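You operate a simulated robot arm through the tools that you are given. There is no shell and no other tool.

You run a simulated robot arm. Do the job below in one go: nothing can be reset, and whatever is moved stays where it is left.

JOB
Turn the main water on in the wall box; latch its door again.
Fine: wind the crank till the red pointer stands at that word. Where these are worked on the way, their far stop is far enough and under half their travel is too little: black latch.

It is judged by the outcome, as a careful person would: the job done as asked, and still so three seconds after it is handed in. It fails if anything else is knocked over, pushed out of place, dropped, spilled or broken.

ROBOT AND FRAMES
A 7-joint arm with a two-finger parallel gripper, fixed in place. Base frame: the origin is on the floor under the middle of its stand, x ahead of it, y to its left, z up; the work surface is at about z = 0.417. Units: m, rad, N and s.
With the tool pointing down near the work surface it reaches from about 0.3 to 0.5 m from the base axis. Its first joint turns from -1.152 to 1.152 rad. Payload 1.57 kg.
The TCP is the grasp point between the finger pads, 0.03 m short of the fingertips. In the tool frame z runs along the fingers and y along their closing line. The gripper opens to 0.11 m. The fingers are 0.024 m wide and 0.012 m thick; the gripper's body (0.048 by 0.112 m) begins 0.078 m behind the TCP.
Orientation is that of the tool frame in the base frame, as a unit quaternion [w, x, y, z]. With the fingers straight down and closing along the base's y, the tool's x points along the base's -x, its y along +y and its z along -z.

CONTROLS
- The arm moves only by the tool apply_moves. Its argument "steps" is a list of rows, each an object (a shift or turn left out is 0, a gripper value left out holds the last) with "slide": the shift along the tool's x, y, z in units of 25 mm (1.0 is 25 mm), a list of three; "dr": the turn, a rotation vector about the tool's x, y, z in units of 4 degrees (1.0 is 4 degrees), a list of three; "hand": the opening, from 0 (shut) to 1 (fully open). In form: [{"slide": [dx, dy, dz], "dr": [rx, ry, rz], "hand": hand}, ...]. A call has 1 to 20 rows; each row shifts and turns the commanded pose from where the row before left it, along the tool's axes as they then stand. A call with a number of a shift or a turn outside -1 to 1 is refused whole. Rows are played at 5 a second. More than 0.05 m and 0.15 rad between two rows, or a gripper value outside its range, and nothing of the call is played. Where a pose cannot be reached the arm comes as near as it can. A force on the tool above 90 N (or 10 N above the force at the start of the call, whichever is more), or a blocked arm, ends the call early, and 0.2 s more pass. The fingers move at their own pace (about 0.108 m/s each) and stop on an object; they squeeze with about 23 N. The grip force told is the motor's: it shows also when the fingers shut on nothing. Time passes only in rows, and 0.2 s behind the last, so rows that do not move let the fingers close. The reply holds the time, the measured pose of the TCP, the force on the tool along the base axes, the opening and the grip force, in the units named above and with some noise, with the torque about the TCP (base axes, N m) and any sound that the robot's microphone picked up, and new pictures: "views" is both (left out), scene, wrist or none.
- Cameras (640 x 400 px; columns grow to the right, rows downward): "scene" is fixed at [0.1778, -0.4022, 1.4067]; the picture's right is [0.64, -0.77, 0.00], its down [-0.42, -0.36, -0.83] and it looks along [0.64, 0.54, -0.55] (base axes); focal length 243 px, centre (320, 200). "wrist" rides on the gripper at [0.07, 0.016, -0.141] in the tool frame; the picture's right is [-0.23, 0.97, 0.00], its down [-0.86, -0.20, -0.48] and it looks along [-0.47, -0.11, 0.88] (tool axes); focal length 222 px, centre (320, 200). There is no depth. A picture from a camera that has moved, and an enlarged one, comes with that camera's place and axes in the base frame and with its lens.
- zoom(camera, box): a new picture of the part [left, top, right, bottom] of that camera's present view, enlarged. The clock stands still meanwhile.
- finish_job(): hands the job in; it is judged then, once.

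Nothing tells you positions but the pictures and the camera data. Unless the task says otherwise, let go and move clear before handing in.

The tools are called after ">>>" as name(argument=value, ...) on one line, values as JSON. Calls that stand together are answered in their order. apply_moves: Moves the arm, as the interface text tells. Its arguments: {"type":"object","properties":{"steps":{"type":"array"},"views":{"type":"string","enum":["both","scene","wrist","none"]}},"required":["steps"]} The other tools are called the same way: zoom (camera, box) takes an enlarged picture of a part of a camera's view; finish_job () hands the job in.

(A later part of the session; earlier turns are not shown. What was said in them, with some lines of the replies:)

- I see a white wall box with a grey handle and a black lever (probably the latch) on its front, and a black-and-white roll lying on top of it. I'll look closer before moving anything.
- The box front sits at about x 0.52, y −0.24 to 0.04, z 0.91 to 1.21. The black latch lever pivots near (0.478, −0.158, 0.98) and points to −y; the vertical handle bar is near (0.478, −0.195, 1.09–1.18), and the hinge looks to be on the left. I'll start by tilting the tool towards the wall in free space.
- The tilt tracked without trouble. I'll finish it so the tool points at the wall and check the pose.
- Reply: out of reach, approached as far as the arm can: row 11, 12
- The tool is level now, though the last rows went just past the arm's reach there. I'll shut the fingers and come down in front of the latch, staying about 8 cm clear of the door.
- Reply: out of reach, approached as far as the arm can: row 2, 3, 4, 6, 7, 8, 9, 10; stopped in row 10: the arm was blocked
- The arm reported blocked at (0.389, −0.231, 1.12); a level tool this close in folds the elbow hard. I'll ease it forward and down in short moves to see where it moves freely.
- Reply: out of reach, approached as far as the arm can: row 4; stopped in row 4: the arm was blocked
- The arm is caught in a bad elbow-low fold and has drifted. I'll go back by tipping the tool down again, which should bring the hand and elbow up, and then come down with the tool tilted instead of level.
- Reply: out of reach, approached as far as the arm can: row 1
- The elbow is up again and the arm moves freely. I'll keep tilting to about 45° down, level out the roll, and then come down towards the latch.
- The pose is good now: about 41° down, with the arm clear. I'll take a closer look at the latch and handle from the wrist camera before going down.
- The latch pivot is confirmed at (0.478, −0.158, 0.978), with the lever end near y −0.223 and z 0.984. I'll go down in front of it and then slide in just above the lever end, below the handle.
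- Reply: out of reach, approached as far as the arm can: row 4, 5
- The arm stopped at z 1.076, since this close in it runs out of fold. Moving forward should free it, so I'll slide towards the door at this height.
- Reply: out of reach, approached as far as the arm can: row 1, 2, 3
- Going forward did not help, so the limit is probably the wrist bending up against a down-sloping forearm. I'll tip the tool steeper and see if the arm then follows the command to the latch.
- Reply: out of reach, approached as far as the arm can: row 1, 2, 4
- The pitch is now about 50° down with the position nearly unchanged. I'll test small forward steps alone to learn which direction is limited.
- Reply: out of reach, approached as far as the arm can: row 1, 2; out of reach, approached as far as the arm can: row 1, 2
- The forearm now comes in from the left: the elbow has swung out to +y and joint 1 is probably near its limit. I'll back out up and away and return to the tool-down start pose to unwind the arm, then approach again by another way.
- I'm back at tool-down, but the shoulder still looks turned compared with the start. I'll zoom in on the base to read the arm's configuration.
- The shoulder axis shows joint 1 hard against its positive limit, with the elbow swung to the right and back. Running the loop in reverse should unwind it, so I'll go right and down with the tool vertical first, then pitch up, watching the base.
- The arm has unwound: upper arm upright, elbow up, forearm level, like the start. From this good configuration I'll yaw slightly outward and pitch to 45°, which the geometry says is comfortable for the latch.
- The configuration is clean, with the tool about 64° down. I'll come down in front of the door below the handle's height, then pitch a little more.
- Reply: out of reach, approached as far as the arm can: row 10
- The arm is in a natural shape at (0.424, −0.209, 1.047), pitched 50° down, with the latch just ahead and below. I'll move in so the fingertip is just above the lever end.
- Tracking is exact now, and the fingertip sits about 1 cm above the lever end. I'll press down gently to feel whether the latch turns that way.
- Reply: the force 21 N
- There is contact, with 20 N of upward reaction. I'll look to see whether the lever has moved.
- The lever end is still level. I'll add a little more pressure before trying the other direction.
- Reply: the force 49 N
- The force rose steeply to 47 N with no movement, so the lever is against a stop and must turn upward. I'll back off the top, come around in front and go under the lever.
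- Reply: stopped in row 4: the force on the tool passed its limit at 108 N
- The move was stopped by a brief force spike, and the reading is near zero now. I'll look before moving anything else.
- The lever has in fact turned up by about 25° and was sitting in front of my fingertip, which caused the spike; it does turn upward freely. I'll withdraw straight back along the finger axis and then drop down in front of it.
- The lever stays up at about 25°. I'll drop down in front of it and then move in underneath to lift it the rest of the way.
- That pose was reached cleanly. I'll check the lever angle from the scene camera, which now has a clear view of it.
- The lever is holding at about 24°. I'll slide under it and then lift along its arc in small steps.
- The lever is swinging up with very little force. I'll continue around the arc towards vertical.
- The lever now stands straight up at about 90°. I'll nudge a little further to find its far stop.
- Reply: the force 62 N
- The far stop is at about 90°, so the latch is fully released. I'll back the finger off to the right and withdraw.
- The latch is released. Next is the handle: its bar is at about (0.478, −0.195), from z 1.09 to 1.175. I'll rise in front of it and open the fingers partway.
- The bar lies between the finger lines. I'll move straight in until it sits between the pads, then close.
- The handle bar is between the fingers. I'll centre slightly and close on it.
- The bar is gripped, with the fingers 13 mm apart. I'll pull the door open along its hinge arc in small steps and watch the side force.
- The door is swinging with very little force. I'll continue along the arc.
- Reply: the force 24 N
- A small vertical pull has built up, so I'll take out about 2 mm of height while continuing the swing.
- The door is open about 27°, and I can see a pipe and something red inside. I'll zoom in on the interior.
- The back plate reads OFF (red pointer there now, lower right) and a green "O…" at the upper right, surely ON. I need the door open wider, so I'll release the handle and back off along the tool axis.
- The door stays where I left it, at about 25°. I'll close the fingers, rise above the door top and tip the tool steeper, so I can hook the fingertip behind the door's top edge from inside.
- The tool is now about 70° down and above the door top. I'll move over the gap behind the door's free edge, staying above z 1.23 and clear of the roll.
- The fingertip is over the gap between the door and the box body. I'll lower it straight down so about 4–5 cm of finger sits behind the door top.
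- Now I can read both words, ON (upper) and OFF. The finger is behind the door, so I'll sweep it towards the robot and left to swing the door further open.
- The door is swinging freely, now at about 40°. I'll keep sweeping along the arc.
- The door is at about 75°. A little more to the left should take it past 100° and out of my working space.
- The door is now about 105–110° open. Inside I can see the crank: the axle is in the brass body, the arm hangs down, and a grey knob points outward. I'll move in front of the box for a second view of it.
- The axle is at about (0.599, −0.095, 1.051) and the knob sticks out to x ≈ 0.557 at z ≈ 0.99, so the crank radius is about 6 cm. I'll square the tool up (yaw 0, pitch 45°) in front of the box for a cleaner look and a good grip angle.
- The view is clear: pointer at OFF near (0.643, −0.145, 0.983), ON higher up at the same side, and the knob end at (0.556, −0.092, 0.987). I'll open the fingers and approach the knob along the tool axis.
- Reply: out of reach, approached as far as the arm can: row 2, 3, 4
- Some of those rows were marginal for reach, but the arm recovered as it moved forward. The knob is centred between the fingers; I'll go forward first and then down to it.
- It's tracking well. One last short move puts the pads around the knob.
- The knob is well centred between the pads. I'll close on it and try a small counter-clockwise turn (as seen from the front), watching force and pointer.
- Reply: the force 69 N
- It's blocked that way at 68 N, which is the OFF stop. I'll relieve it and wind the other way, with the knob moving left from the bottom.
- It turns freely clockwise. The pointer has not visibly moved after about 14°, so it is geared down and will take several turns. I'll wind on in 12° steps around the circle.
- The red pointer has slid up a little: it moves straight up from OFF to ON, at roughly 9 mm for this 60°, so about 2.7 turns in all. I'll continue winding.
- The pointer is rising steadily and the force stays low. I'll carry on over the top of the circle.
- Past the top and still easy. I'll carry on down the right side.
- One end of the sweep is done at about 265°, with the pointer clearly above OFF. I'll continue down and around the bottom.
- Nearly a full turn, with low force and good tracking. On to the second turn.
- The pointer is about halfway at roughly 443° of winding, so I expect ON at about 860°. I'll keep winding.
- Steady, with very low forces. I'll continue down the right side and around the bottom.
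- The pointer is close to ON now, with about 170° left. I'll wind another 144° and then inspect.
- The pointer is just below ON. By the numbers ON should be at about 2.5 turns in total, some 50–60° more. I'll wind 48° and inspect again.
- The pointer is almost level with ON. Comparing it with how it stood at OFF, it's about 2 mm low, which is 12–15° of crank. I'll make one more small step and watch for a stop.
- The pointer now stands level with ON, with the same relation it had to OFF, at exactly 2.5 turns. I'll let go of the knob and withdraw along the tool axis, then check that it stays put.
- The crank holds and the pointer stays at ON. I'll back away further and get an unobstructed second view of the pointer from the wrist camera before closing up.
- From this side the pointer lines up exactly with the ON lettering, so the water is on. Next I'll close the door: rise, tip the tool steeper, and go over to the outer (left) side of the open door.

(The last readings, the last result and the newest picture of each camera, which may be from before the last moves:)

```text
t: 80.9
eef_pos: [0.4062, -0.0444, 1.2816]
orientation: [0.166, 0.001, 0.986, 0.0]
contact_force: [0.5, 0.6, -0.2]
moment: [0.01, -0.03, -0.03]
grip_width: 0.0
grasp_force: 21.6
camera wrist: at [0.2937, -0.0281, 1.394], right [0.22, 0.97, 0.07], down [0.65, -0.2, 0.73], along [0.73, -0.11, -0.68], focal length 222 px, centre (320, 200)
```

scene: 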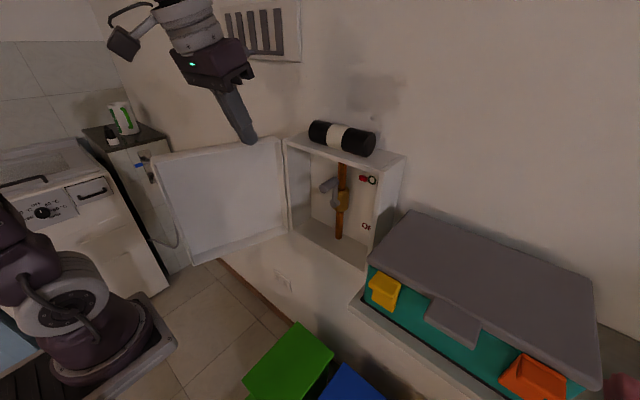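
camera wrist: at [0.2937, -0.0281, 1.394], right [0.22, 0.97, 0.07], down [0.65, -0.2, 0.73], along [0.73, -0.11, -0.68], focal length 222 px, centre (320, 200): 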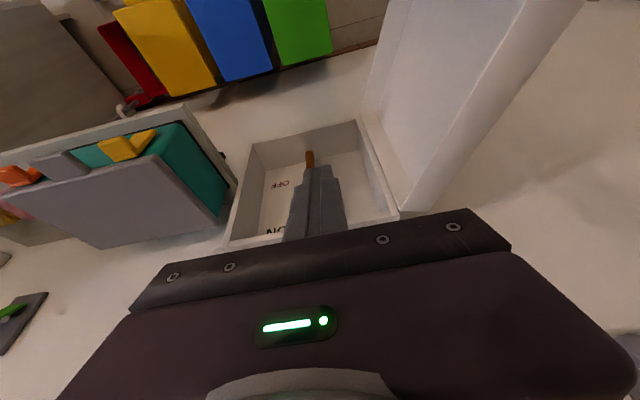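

The door stands at about 110°. I'll move left over its top, staying above it, to the outer side near the hinge half and clear of the handle.

>>> apply_moves(steps=[{"slide": [-0.05, 0.896, 0.017]}, {"slide": [-0.05, 0.896, 0.017]}, {"slide": [-0.05, 0.896, 0.017]}, {"slide": [-0.05, 0.896, 0.017]}, {"slide": [-0.05, 0.896, 0.017]}, {"slide": [-0.05, 0.896, 0.017]}, {"slide": [-0.05, 0.896, 0.017]}, {"slide": [-0.05, 0.896, 0.017]}, {"slide": [-0.05, 0.896, 0.017]}, {"slide": [-0.05, 0.896, 0.017]}])

>>> zoom(camera="scene", box=[130, 60, 330, 280])

```text
t: 83.1
eef_pos: [0.4193, 0.1801, 1.2827]
orientation: [0.167, 0.001, 0.986, 0.0]
contact_force: [-0.2, -0.1, 0.1]
moment: [0.01, 0.01, -0.02]
grip_width: 0.0
grasp_force: 21.1
camera wrist: at [0.3065, 0.1966, 1.3945], right [0.22, 0.97, 0.07], down [0.65, -0.2, 0.73], along [0.73, -0.11, -0.68], focal length 222 px, centre (320, 200)
```

scene: 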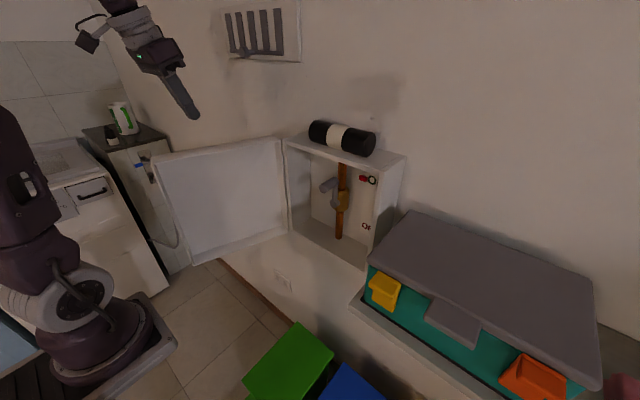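
wrist: 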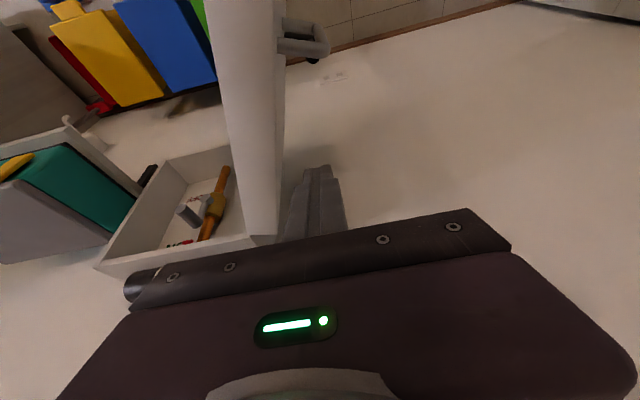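

```text
1.82 times, centred on (230, 170) of scene
camera zoom: at [0.1778, -0.4022, 1.4067], right [0.64, -0.77, 0.0], down [-0.42, -0.36, -0.83], along [0.64, 0.54, -0.55], focal length 441 px, centre (484, 254)
```

zoom: 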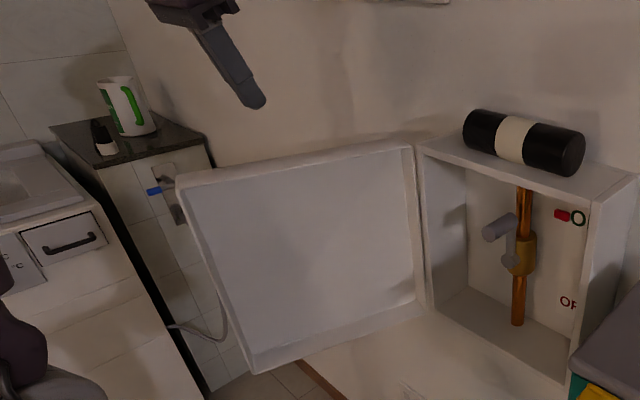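

The fingertip is on the outer side of the door with clearance to both the face and the handle. I'll lower it so the finger overlaps the door's top few centimetres.

>>> apply_moves(steps=[{"slide": [0.295, 0, 0.85]}, {"slide": [0.295, 0, 0.85]}, {"slide": [0.295, 0, 0.85]}, {"slide": [0.295, 0, 0.85]}])

```text
t: 84.1
eef_pos: [0.4181, 0.1798, 1.1912]
orientation: [0.166, 0.002, 0.986, 0.0]
contact_force: [0.4, 0.1, -1.2]
moment: [0.04, 0.0, 0.0]
grip_width: 0.0002
grasp_force: 21.6
camera wrist: at [0.3058, 0.1959, 1.3028], right [0.22, 0.97, 0.07], down [0.65, -0.2, 0.73], along [0.73, -0.11, -0.68], focal length 222 px, centre (320, 200)
```

scene: 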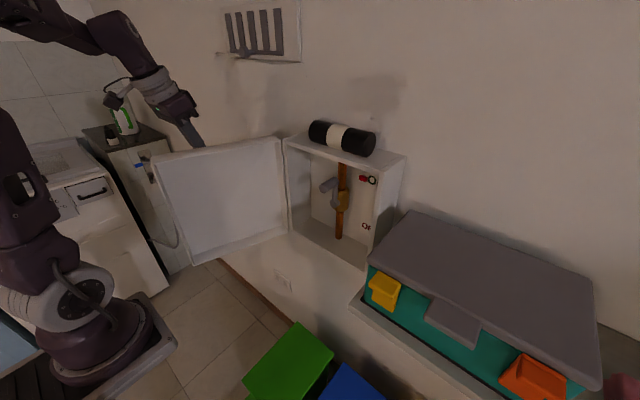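
wrist: 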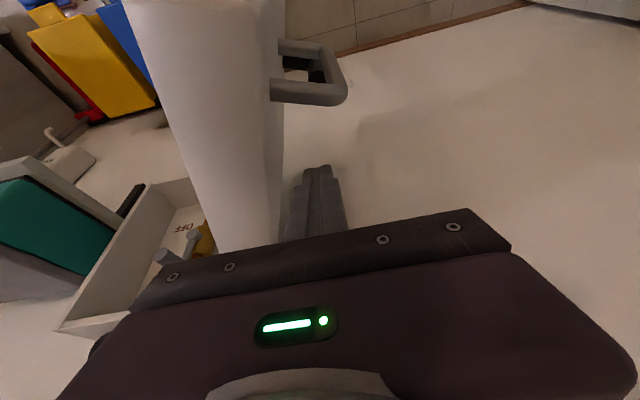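

In position. I'll sweep right and slightly towards the robot to swing the door back.

>>> apply_moves(steps=[{"slide": [0.245, -0.6, -0.085]}, {"slide": [0.245, -0.6, -0.085]}, {"slide": [0.235, -0.54, -0.082]}, {"slide": [0.235, -0.54, -0.082]}, {"slide": [0.235, -0.54, -0.082]}, {"slide": [0.235, -0.54, -0.082]}])

```text
t: 85.5
eef_pos: [0.3815, 0.0968, 1.1934]
orientation: [0.167, 0.002, 0.986, 0.0]
contact_force: [-0.2, -0.8, -0.4]
moment: [-0.06, 0.01, 0.01]
grip_width: 0.0
grasp_force: 21.1
camera wrist: at [0.2692, 0.1131, 1.3049], right [0.22, 0.97, 0.07], down [0.65, -0.2, 0.73], along [0.73, -0.11, -0.68], focal length 222 px, centre (320, 200)
```

scene: 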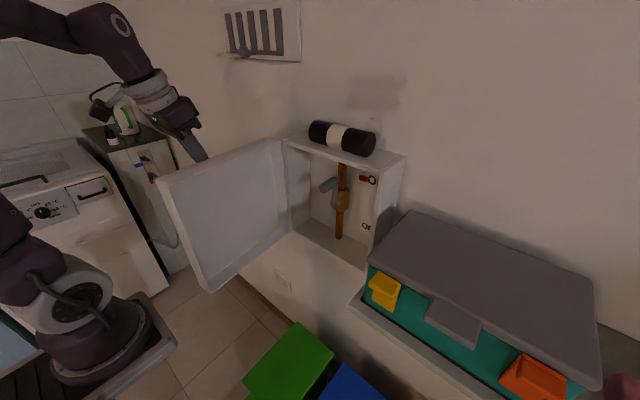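
wrist: 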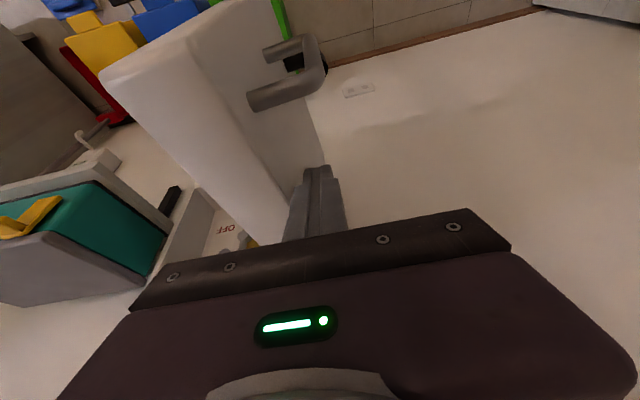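

The door is swinging back nicely, at about 90° now. I'll continue the arc.

>>> apply_moves(steps=[{"slide": [0.107, -0.613, -0.037]}, {"slide": [0.107, -0.613, -0.037]}, {"slide": [0.107, -0.613, -0.037]}, {"slide": [-0.043, -0.62, 0.015]}, {"slide": [-0.043, -0.62, 0.015]}, {"slide": [-0.043, -0.62, 0.015]}, {"slide": [-0.19, -0.587, 0.065]}, {"slide": [-0.19, -0.587, 0.065]}, {"slide": [-0.19, -0.587, 0.065]}])

```text
t: 87.5
eef_pos: [0.3906, -0.0415, 1.1941]
orientation: [0.167, 0.001, 0.986, -0.001]
contact_force: [-0.7, 0.9, 0.4]
moment: [-0.01, -0.03, -0.02]
grip_width: 0.0
grasp_force: 22.0
camera wrist: at [0.2779, -0.0236, 1.3057], right [0.22, 0.97, 0.07], down [0.65, -0.2, 0.73], along [0.73, -0.11, -0.68], focal length 222 px, centre (320, 200)
```

scene: 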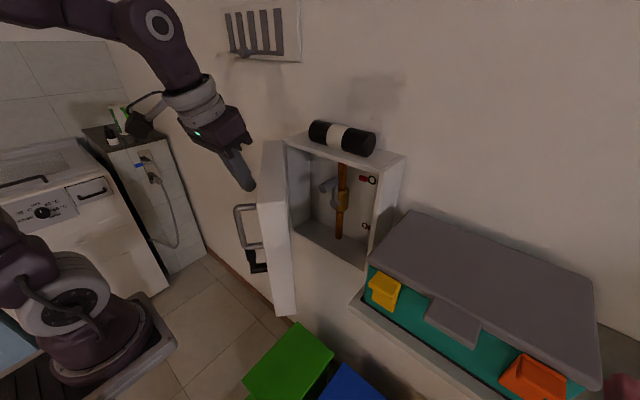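
wrist: 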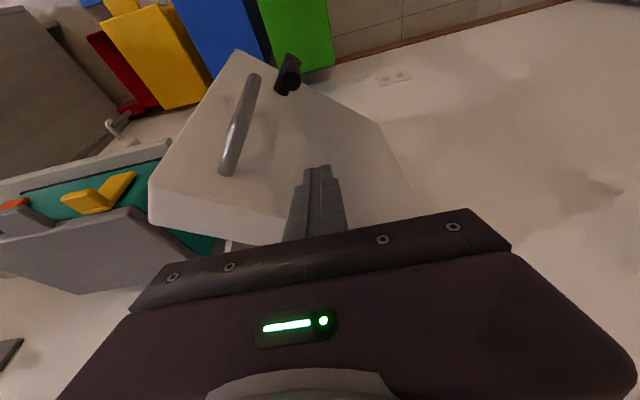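

The door is at about 45°. I'll keep pushing it along towards closed.

>>> apply_moves(steps=[{"slide": [-0.334, -0.512, 0.116]}, {"slide": [-0.334, -0.512, 0.116]}, {"slide": [-0.334, -0.512, 0.116]}, {"slide": [-0.447, -0.41, 0.155]}, {"slide": [-0.447, -0.41, 0.155]}, {"slide": [-0.447, -0.41, 0.155]}])

```text
t: 88.9
eef_pos: [0.4549, -0.1088, 1.1926]
orientation: [0.167, 0.002, 0.986, -0.001]
contact_force: [0.0, -0.5, -0.6]
moment: [0.02, 0.03, -0.01]
grip_width: 0.0003
grasp_force: 21.4
camera wrist: at [0.3422, -0.0924, 1.3041], right [0.22, 0.97, 0.07], down [0.65, -0.2, 0.73], along [0.73, -0.11, -0.68], focal length 222 px, centre (320, 200)
```

scene: 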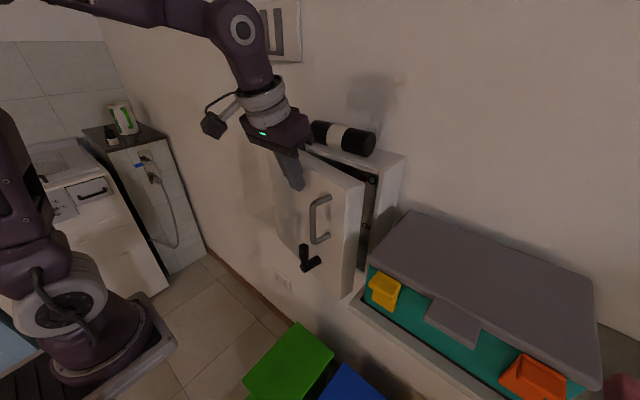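
wrist: 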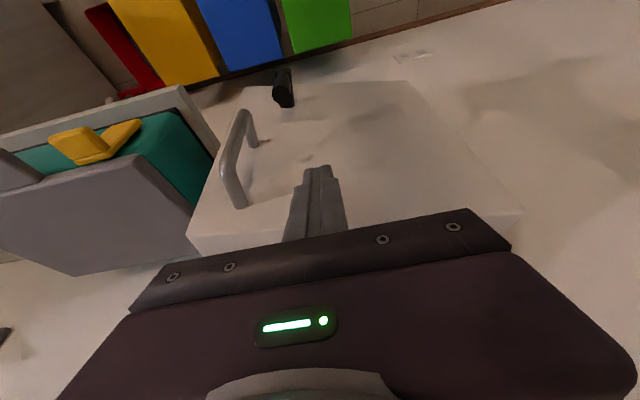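

About 15° to go and the latch lever is still up. I'll close the last part gently, watching the force.

>>> apply_moves(steps=[{"slide": [-0.34, -0.196, 0.118]}, {"slide": [-0.34, -0.196, 0.118]}, {"slide": [-0.34, -0.196, 0.118]}, {"slide": [-0.19, -0.075, 0.066]}, {"slide": [-0.19, -0.075, 0.066]}])

>>> zoom(camera="scene", box=[250, 110, 430, 310])

```text
t: 90.1
eef_pos: [0.49, -0.1281, 1.1938]
orientation: [0.167, 0.002, 0.986, 0.0]
contact_force: [0.9, -1.1, -0.2]
moment: [0.0, 0.01, 0.01]
grip_width: 0.0001
grasp_force: 21.2
camera wrist: at [0.378, -0.1122, 1.3053], right [0.22, 0.97, 0.07], down [0.65, -0.2, 0.73], along [0.73, -0.11, -0.68], focal length 222 px, centre (320, 200)
```

scene: 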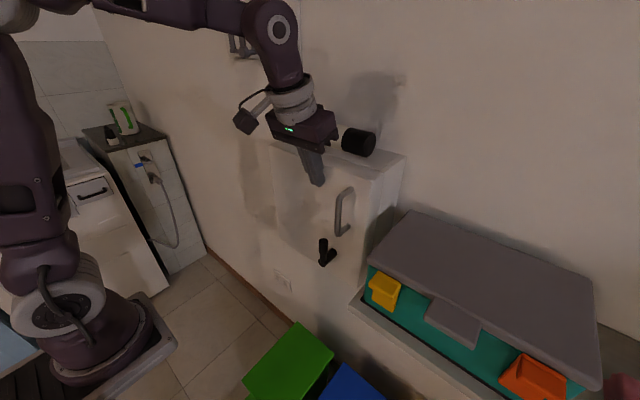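
wrist: 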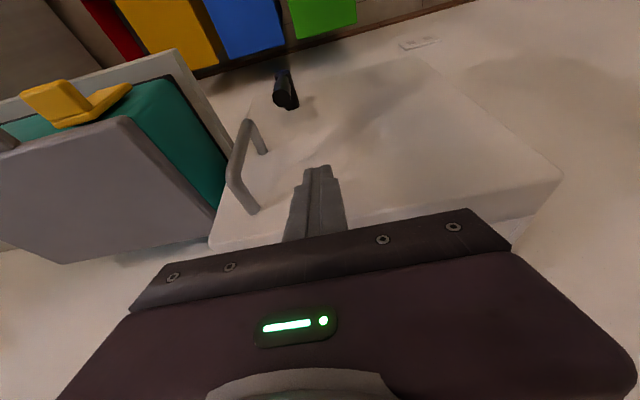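

```text
2.00 times, centred on (340, 210) of scene
camera zoom: at [0.1778, -0.4022, 1.4067], right [0.64, -0.77, 0.0], down [-0.42, -0.36, -0.83], along [0.64, 0.54, -0.55], focal length 486 px, centre (280, 180)
```

zoom: 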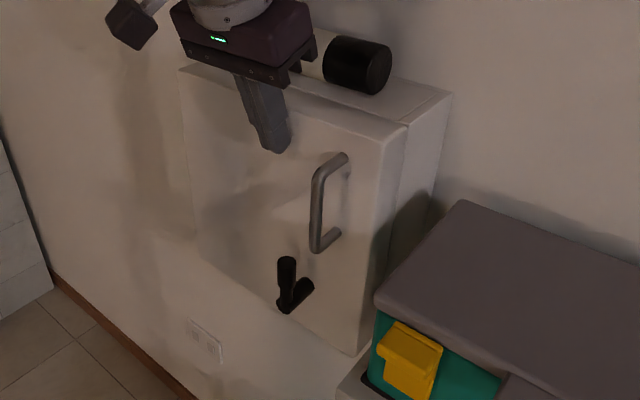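

It's nearly shut. I'll press straight in a few millimetres at a time until I feel it seat.

>>> apply_moves(steps=[{"slide": [-0.15, 0, 0.052]}, {"slide": [-0.15, 0, 0.052]}], views="none")

>>> zoom(camera="scene", box=[250, 110, 430, 310])

```text
t: 90.7
eef_pos: [0.4972, -0.1281, 1.1924]
orientation: [0.166, 0.0, 0.986, 0.0]
contact_force: [-1.5, 0.9, 0.4]
moment: [-0.01, 0.05, 0.03]
grip_width: 0.0
grasp_force: 21.1
```

```text
2.00 times, centred on (340, 210) of scene
camera zoom: at [0.1777, -0.4022, 1.4067], right [0.64, -0.77, 0.0], down [-0.42, -0.36, -0.83], along [0.64, 0.54, -0.55], focal length 486 px, centre (280, 180)
```

zoom: 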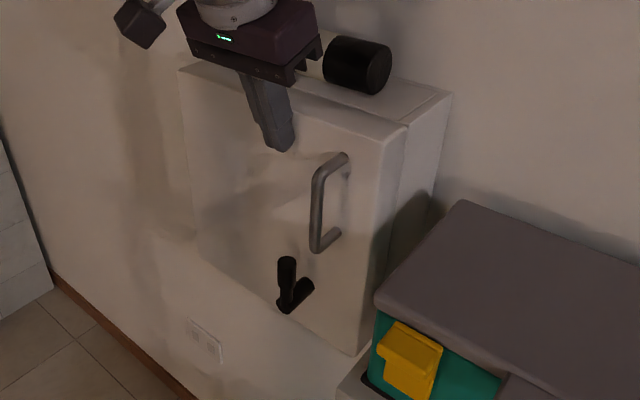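

No force yet, so the face is a bit further in. I'll keep pressing.

>>> apply_moves(steps=[{"slide": [-0.1, 0, 0.035]}, {"slide": [-0.1, 0, 0.035]}], views="none")

```text
t: 91.3
eef_pos: [0.4972, -0.1296, 1.1938]
orientation: [0.161, 0.001, 0.987, 0.001]
contact_force: [-60.1, 8.0, 12.9]
moment: [-0.52, 1.22, 0.17]
grip_width: 0.0
grasp_force: 21.1
```

A firm 60 N: the door is fully seated. I'll back away, re-pitch the tool to about 53°, and set up to the left of the raised latch lever.

>>> apply_moves(steps=[{"slide": [0.71, 0, -0.245]}, {"slide": [0.71, 0, -0.245]}, {"slide": [0.71, 0, -0.245]}, {"slide": [0.71, 0, -0.245]}, {"dr": [0.27, 0, 0.79]}, {"dr": [0.27, 0, 0.79]}, {"dr": [0.27, 0, 0.79]}, {"dr": [0, -0.89, 0]}, {"dr": [0, -0.89, 0]}, {"dr": [0, -0.89, 0]}, {"dr": [0, -0.89, 0]}, {"dr": [0, -0.89, 0]}])

>>> zoom(camera="scene", box=[250, 110, 430, 310])

```text
t: 93.9
eef_pos: [0.4273, -0.1283, 1.1912]
orientation: [0.316, 0.085, 0.945, -0.028]
contact_force: [0.2, -1.2, -0.7]
moment: [0.01, 0.01, 0.02]
grip_width: 0.0
grasp_force: 21.2
camera wrist: at [0.2918, -0.0878, 1.2636], right [0.35, 0.93, 0.14], down [0.35, -0.27, 0.9], along [0.87, -0.27, -0.42], focal length 222 px, centre (320, 200)
```

scene: 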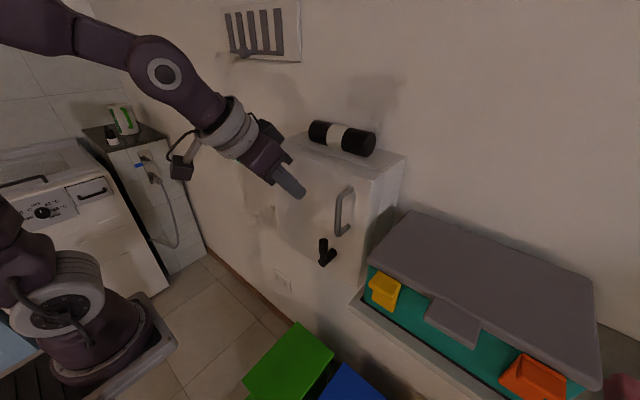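
wrist: 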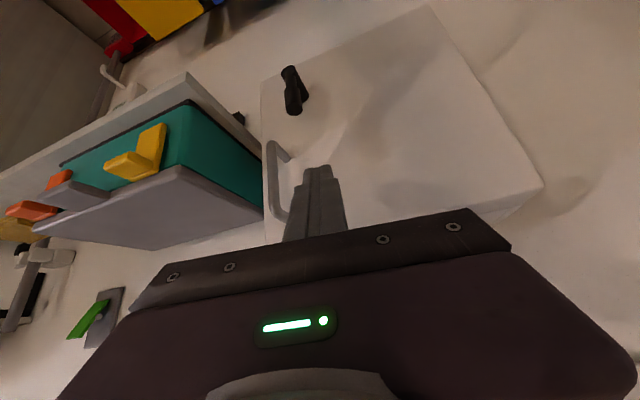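

```text
2.00 times, centred on (340, 210) of scene
camera zoom: at [0.1778, -0.4022, 1.4067], right [0.64, -0.77, 0.0], down [-0.42, -0.36, -0.83], along [0.64, 0.54, -0.55], focal length 486 px, centre (280, 180)
```

zoom: 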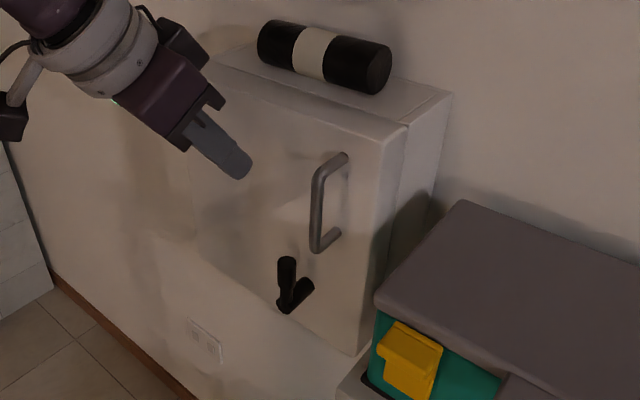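

The door is shut flush, the roll hasn't moved, and the lever is still upright. I'll go down to the left of the lever.

>>> apply_moves(steps=[{"slide": [0.643, 0.108, 0.86]}, {"slide": [0.643, 0.108, 0.86]}, {"slide": [0.643, 0.108, 0.86]}, {"slide": [0.643, 0.108, 0.86]}, {"slide": [0.643, 0.108, 0.86]}, {"slide": [0.643, 0.108, 0.86]}], views="wrist")

```text
t: 95.3
eef_pos: [0.4303, -0.1126, 1.031]
orientation: [0.316, 0.086, 0.945, -0.028]
contact_force: [0.0, 0.1, 0.9]
moment: [-0.01, 0.04, 0.01]
grip_width: 0.0
grasp_force: 21.7
camera wrist: at [0.2958, -0.0717, 1.1038], right [0.35, 0.93, 0.14], down [0.35, -0.27, 0.9], along [0.87, -0.27, -0.42], focal length 222 px, centre (320, 200)
```

wrist: 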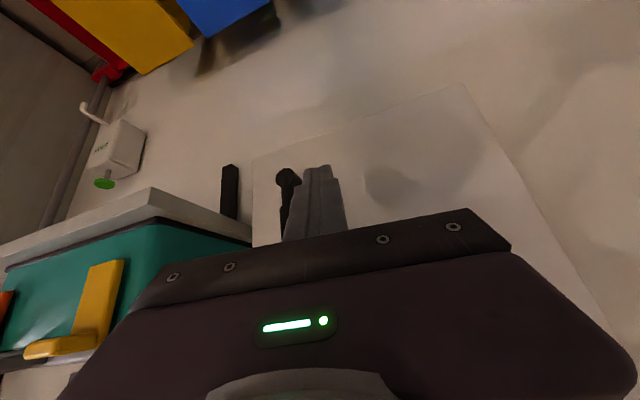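

Tracking is exact. I'll move in beside the lever now.

>>> apply_moves(steps=[{"slide": [-0.457, 0.125, 0.443]}, {"slide": [-0.457, 0.125, 0.443]}, {"slide": [-0.457, 0.125, 0.443]}], views="both")

>>> zoom(camera="wrist", box=[200, 80, 440, 240])

```text
t: 96.1
eef_pos: [0.4822, -0.1113, 1.024]
orientation: [0.316, 0.084, 0.944, -0.028]
contact_force: [0.1, 0.8, -0.2]
moment: [-0.02, 0.03, -0.02]
grip_width: 0.0
grasp_force: 21.1
camera wrist: at [0.3458, -0.0705, 1.0968], right [0.35, 0.93, 0.14], down [0.35, -0.27, 0.9], along [0.87, -0.27, -0.42], focal length 222 px, centre (320, 200)
```

scene: 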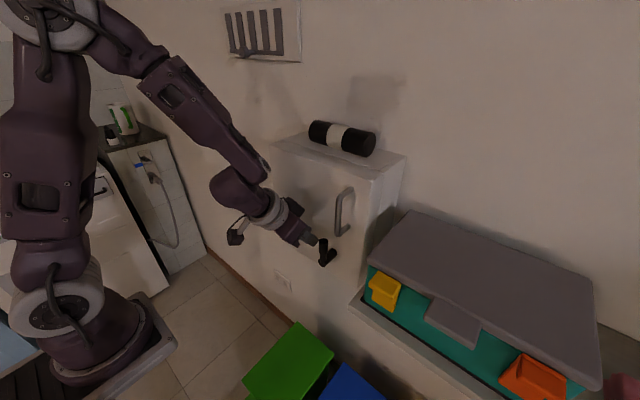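
wrist: 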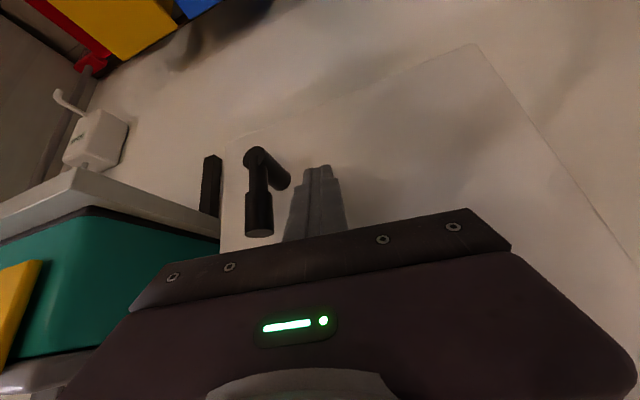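

```text
2.50 times, centred on (320, 160) of wrist
camera zoom: at [0.3458, -0.0705, 1.0968], right [0.35, 0.93, 0.14], down [0.35, -0.27, 0.9], along [0.87, -0.27, -0.42], focal length 555 px, centre (320, 300)
```

zoom: 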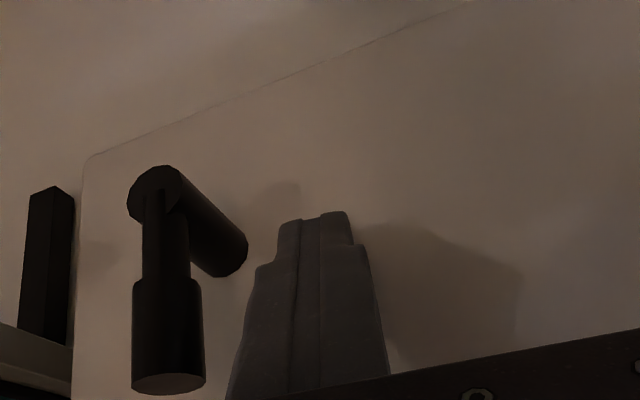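

The finger is just left of the lever. I'll push right and follow the lever's arc over and down.

>>> apply_moves(steps=[{"slide": [0, -0.51, 0]}, {"slide": [0, -0.51, 0]}, {"slide": [-0.2, -0.55, -0.116]}, {"slide": [-0.116, -0.63, 0.02]}], views="both")

>>> zoom(camera="scene", box=[290, 220, 390, 300])

>>> zoom(camera="wrist", box=[200, 80, 440, 240])

```text
t: 97.1
eef_pos: [0.4761, -0.167, 1.0313]
orientation: [0.316, 0.084, 0.945, -0.028]
contact_force: [2.4, 2.5, -0.3]
moment: [0.1, -0.05, 0.05]
grip_width: 0.0
grasp_force: 21.5
camera wrist: at [0.3404, -0.1257, 1.1031], right [0.35, 0.93, 0.14], down [0.35, -0.27, 0.9], along [0.87, -0.27, -0.42], focal length 222 px, centre (320, 200)
```

scene: 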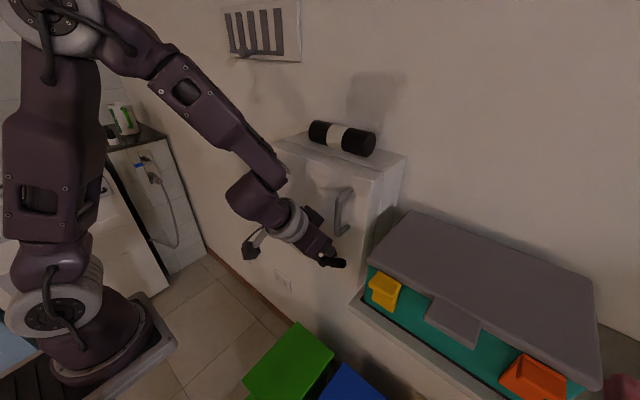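
wrist: 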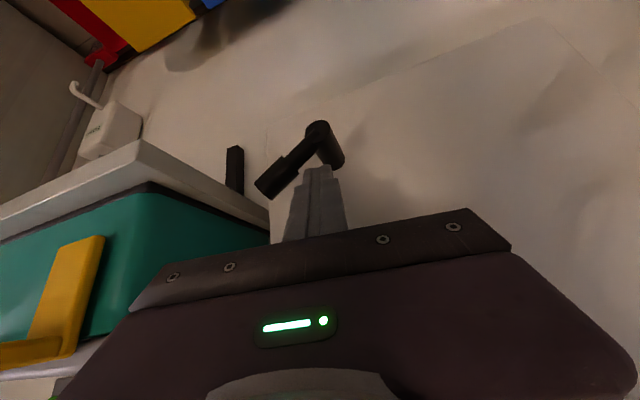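

```text
5.00 times, centred on (340, 260) of scene
camera zoom: at [0.1778, -0.4021, 1.4067], right [0.64, -0.77, 0.0], down [-0.42, -0.36, -0.83], along [0.64, 0.54, -0.55], focal length 1214 px, centre (220, -100)
```

zoom: 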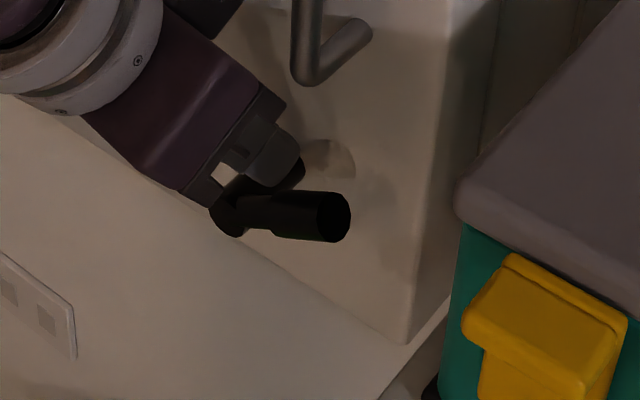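

```text
2.50 times, centred on (320, 160) of wrist
camera zoom: at [0.3404, -0.1257, 1.1031], right [0.35, 0.93, 0.14], down [0.35, -0.27, 0.9], along [0.87, -0.27, -0.42], focal length 555 px, centre (320, 300)
```

zoom: 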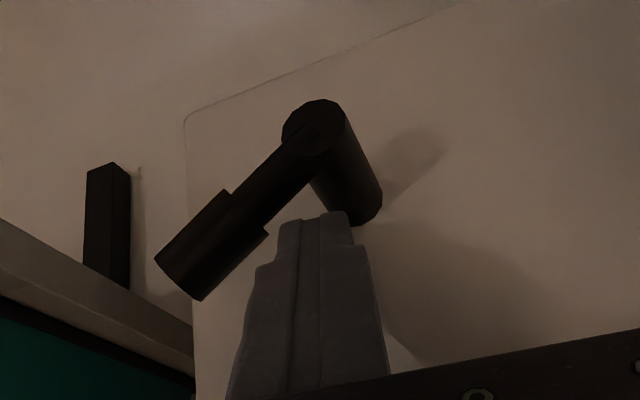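

The lever has come down to about 30° above level. I'll continue over and down.

>>> apply_moves(steps=[{"slide": [0, -0.63, 0.18]}, {"slide": [0.084, -0.433, 0.232]}, {"slide": [0.135, -0.394, 0.29]}], views="both")

>>> zoom(camera="scene", box=[290, 220, 390, 300])

>>> zoom(camera="wrist", box=[200, 80, 440, 240])

```text
t: 97.9
eef_pos: [0.4751, -0.2043, 1.0161]
orientation: [0.317, 0.083, 0.944, -0.027]
contact_force: [9.2, 3.6, 13.8]
moment: [0.03, -0.38, 0.04]
grip_width: 0.0001
grasp_force: 21.5
camera wrist: at [0.3388, -0.1623, 1.0881], right [0.35, 0.93, 0.14], down [0.35, -0.27, 0.9], along [0.87, -0.26, -0.42], focal length 222 px, centre (320, 200)
```

scene: 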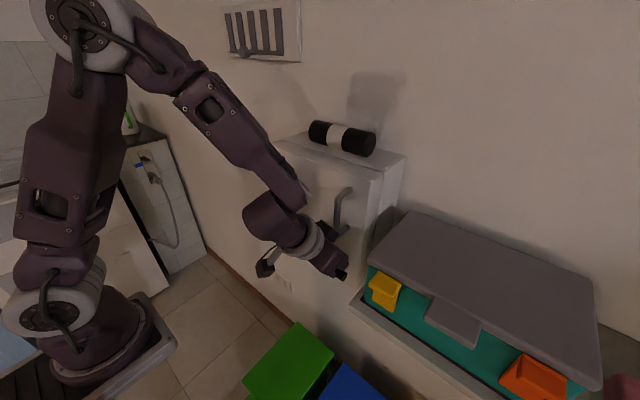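
wrist: 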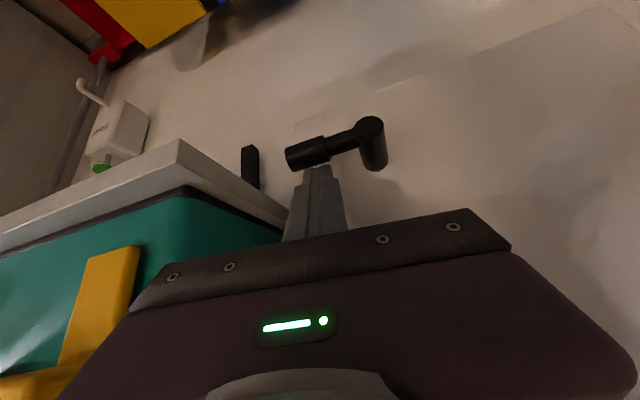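

```text
5.00 times, centred on (340, 260) of scene
camera zoom: at [0.1778, -0.402, 1.4068], right [0.64, -0.77, 0.0], down [-0.42, -0.36, -0.83], along [0.64, 0.54, -0.55], focal length 1214 px, centre (220, -100)
```

zoom: 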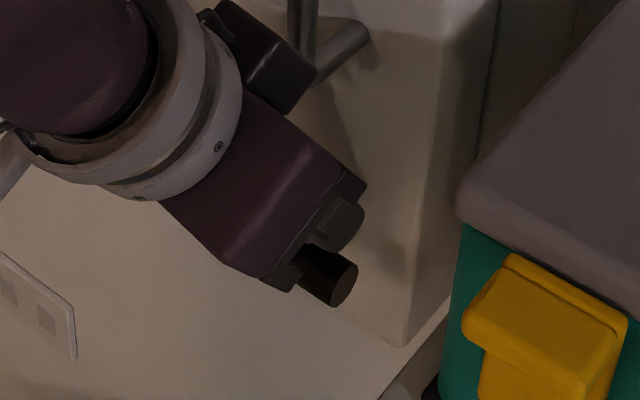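

```text
2.50 times, centred on (320, 160) of wrist
camera zoom: at [0.3388, -0.1623, 1.0881], right [0.35, 0.93, 0.14], down [0.35, -0.27, 0.9], along [0.87, -0.26, -0.42], focal length 555 px, centre (320, 300)
```

zoom: 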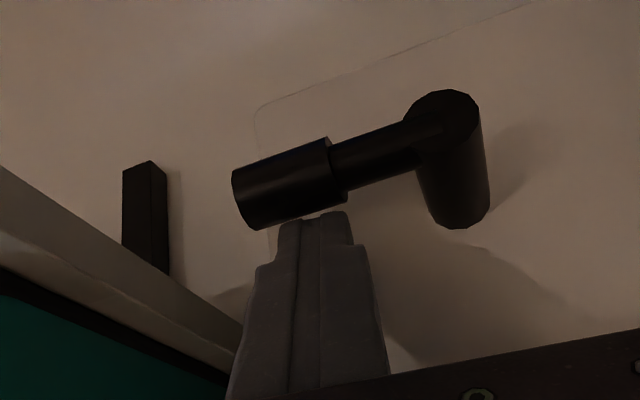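

The lever is essentially level and I'm feeling the stop at 14 N. I'll press 1.5 mm more to be sure it's home, then lift straight off and pause before withdrawing, so I don't drag the lever.

>>> apply_moves(steps=[{"slide": [0.036, 0, 0.048]}, {"slide": [0, 0, 0]}], views="none")

>>> apply_moves(steps=[{"slide": [-0.072, 0, -0.096]}, {"slide": [-0.072, 0, -0.096]}, {"slide": [-0.096, 0, -0.128]}, {"slide": [-0.12, 0, -0.16]}, {"slide": [-0.12, 0, -0.16]}, {"slide": [0, 0, 0]}], views="both")

>>> zoom(camera="wrist", box=[200, 80, 440, 240])

```text
t: 98.5
eef_pos: [0.4761, -0.2045, 1.0138]
orientation: [0.319, 0.083, 0.944, -0.028]
contact_force: [21.3, -0.3, 30.6]
moment: [-0.05, -0.84, 0.23]
grip_width: 0.0002
grasp_force: 21.7
```

```text
t: 99.9
eef_pos: [0.4734, -0.2051, 1.033]
orientation: [0.316, 0.084, 0.945, -0.028]
contact_force: [-0.4, -0.6, 0.7]
moment: [0.01, -0.01, -0.01]
grip_width: 0.0
grasp_force: 21.5
camera wrist: at [0.3378, -0.164, 1.1058], right [0.35, 0.93, 0.14], down [0.35, -0.27, 0.9], along [0.87, -0.27, -0.42], focal length 222 px, centre (320, 200)
```

scene: 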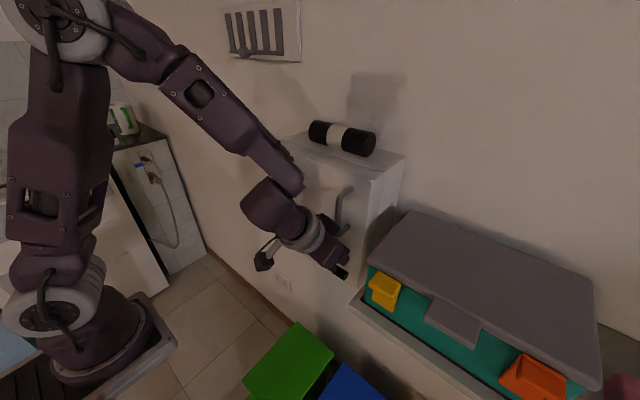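
wrist: 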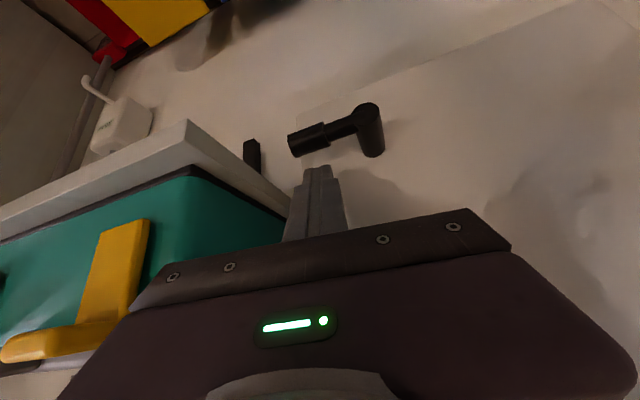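

```text
2.50 times, centred on (320, 160) of wrist
camera zoom: at [0.3378, -0.164, 1.1058], right [0.35, 0.93, 0.14], down [0.35, -0.27, 0.9], along [0.87, -0.27, -0.42], focal length 555 px, centre (320, 300)
```

zoom: 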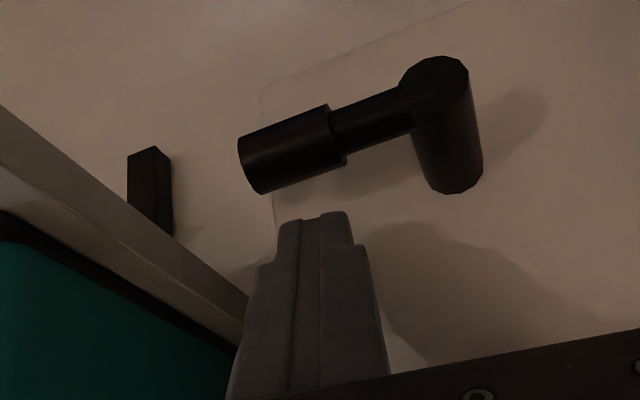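

The lever stays level with clear daylight above it. I'll withdraw along the finger axis and pull well clear.

>>> apply_moves(steps=[{"slide": [0, 0, -0.5]}, {"slide": [0, 0, -0.7]}, {"slide": [0, 0, -0.8]}, {"slide": [0, 0, -0.8]}, {"slide": [-0.2, 0.4, -0.8]}, {"slide": [-0.2, 0.5, -0.8]}, {"slide": [-0.2, 0.5, -0.8]}, {"slide": [-0.2, 0.5, -0.6]}], views="both")

>>> zoom(camera="scene", box=[250, 110, 430, 310])

>>> zoom(camera="scene", box=[290, 220, 390, 300])

```text
t: 101.7
eef_pos: [0.4129, -0.143, 1.1623]
orientation: [0.316, 0.084, 0.945, -0.028]
contact_force: [0.3, -0.1, -0.1]
moment: [0.01, 0.0, 0.02]
grip_width: 0.0
grasp_force: 21.3
camera wrist: at [0.2763, -0.1029, 1.2339], right [0.35, 0.93, 0.14], down [0.35, -0.27, 0.9], along [0.87, -0.27, -0.42], focal length 222 px, centre (320, 200)
```

scene: 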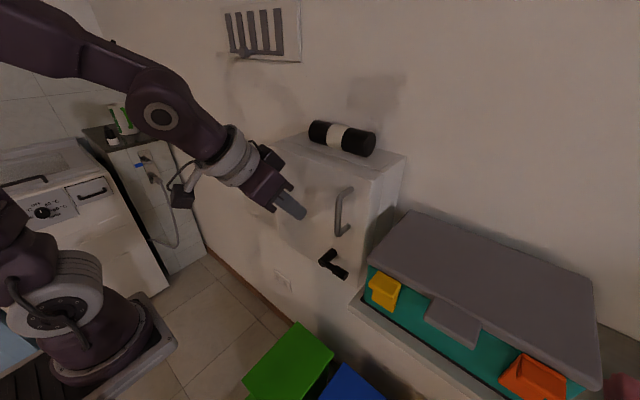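
wrist: 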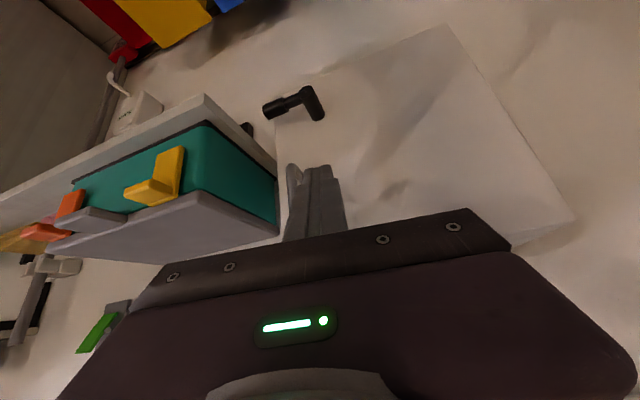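

```text
2.00 times, centred on (340, 210) of scene
camera zoom: at [0.1778, -0.4022, 1.4067], right [0.64, -0.77, 0.0], down [-0.42, -0.36, -0.83], along [0.64, 0.54, -0.55], focal length 486 px, centre (280, 180)
```

zoom: 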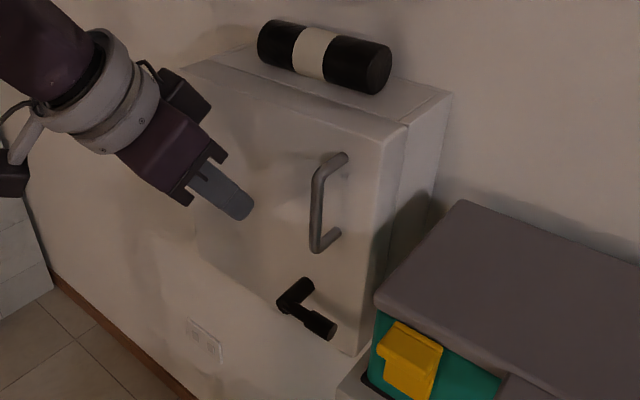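

```text
5.00 times, centred on (340, 260) of scene
camera zoom: at [0.1778, -0.4022, 1.4067], right [0.64, -0.77, 0.0], down [-0.42, -0.36, -0.83], along [0.64, 0.54, -0.55], focal length 1214 px, centre (220, -100)
```

zoom: 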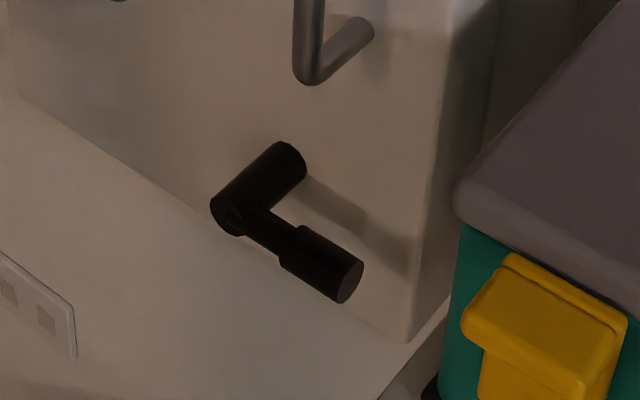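

Door, handle and latch lever match their original appearance exactly, and the roll on top hasn't moved. I'll back up to a clear position and take one last look.

>>> apply_moves(steps=[{"slide": [0, 0.3, -0.8]}, {"slide": [-0.2, 0.3, -0.8]}, {"slide": [-0.2, 0.3, -0.8]}, {"slide": [-0.2, 0.2, -0.8]}, {"slide": [0, 0, 0]}, {"slide": [0, 0, 0]}], views="both")

>>> zoom(camera="scene", box=[250, 110, 430, 310])

```text
t: 103.1
eef_pos: [0.3808, -0.1109, 1.232]
orientation: [0.316, 0.084, 0.945, -0.028]
contact_force: [0.3, 0.2, -0.9]
moment: [0.01, -0.01, 0.01]
grip_width: 0.0
grasp_force: 21.6
camera wrist: at [0.2448, -0.0706, 1.3052], right [0.35, 0.93, 0.14], down [0.35, -0.27, 0.9], along [0.87, -0.27, -0.42], focal length 222 px, centre (320, 200)
```

scene: 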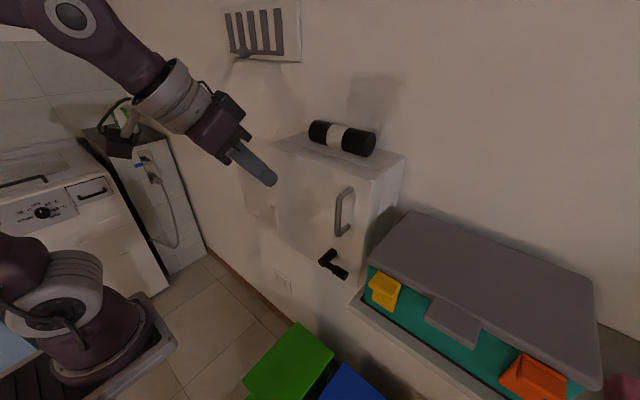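
wrist: 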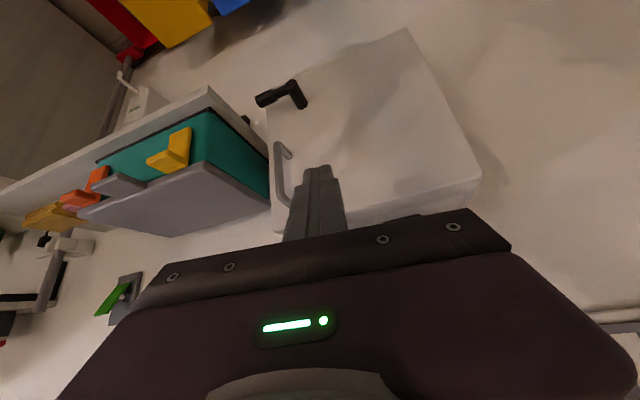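

```text
2.00 times, centred on (340, 210) of scene
camera zoom: at [0.1778, -0.4022, 1.4067], right [0.64, -0.77, 0.0], down [-0.42, -0.36, -0.83], along [0.64, 0.54, -0.55], focal length 486 px, centre (280, 180)
```

zoom: 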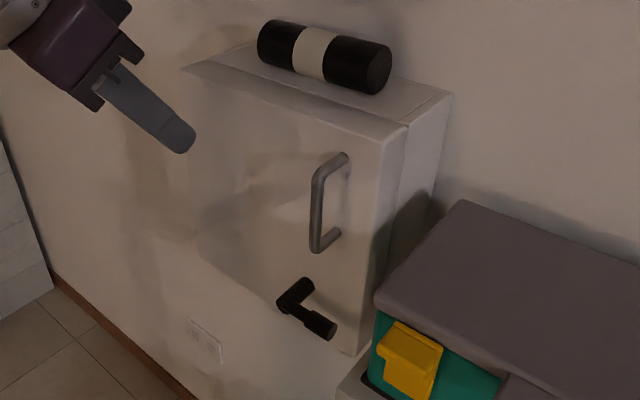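

The pointer stood level with ON when I closed up. The door is now shut flush, the latch lever is back against its level stop, the roll on top hasn't moved, and the arm is clear. I'm handing the job in.

>>> finish_job()

```text
The job is handed in.
```

The main water is on and the wall box is latched shut again; the job is handed in, but I haven't seen the judgement.

- **Water:** I wound the crank two and a half turns from OFF. The red pointer lined up with ON from both cameras, and it stayed there after I let go of the knob.
- **Door and latch:** The door is pressed shut. The black latch is back against its level stop, where it was at the start. I didn't tug the door to test it.
- **Surroundings:** The roll on top of the box hasn't moved, and I saw nothing else out of place. The arm is clear of the box.

Early on, a move near the latch was stopped by a force spike of 108 N because the lever was in the finger's way. The lever had swung up about 25°, the way it opens, and it worked normally afterwards with no damage that I could see.
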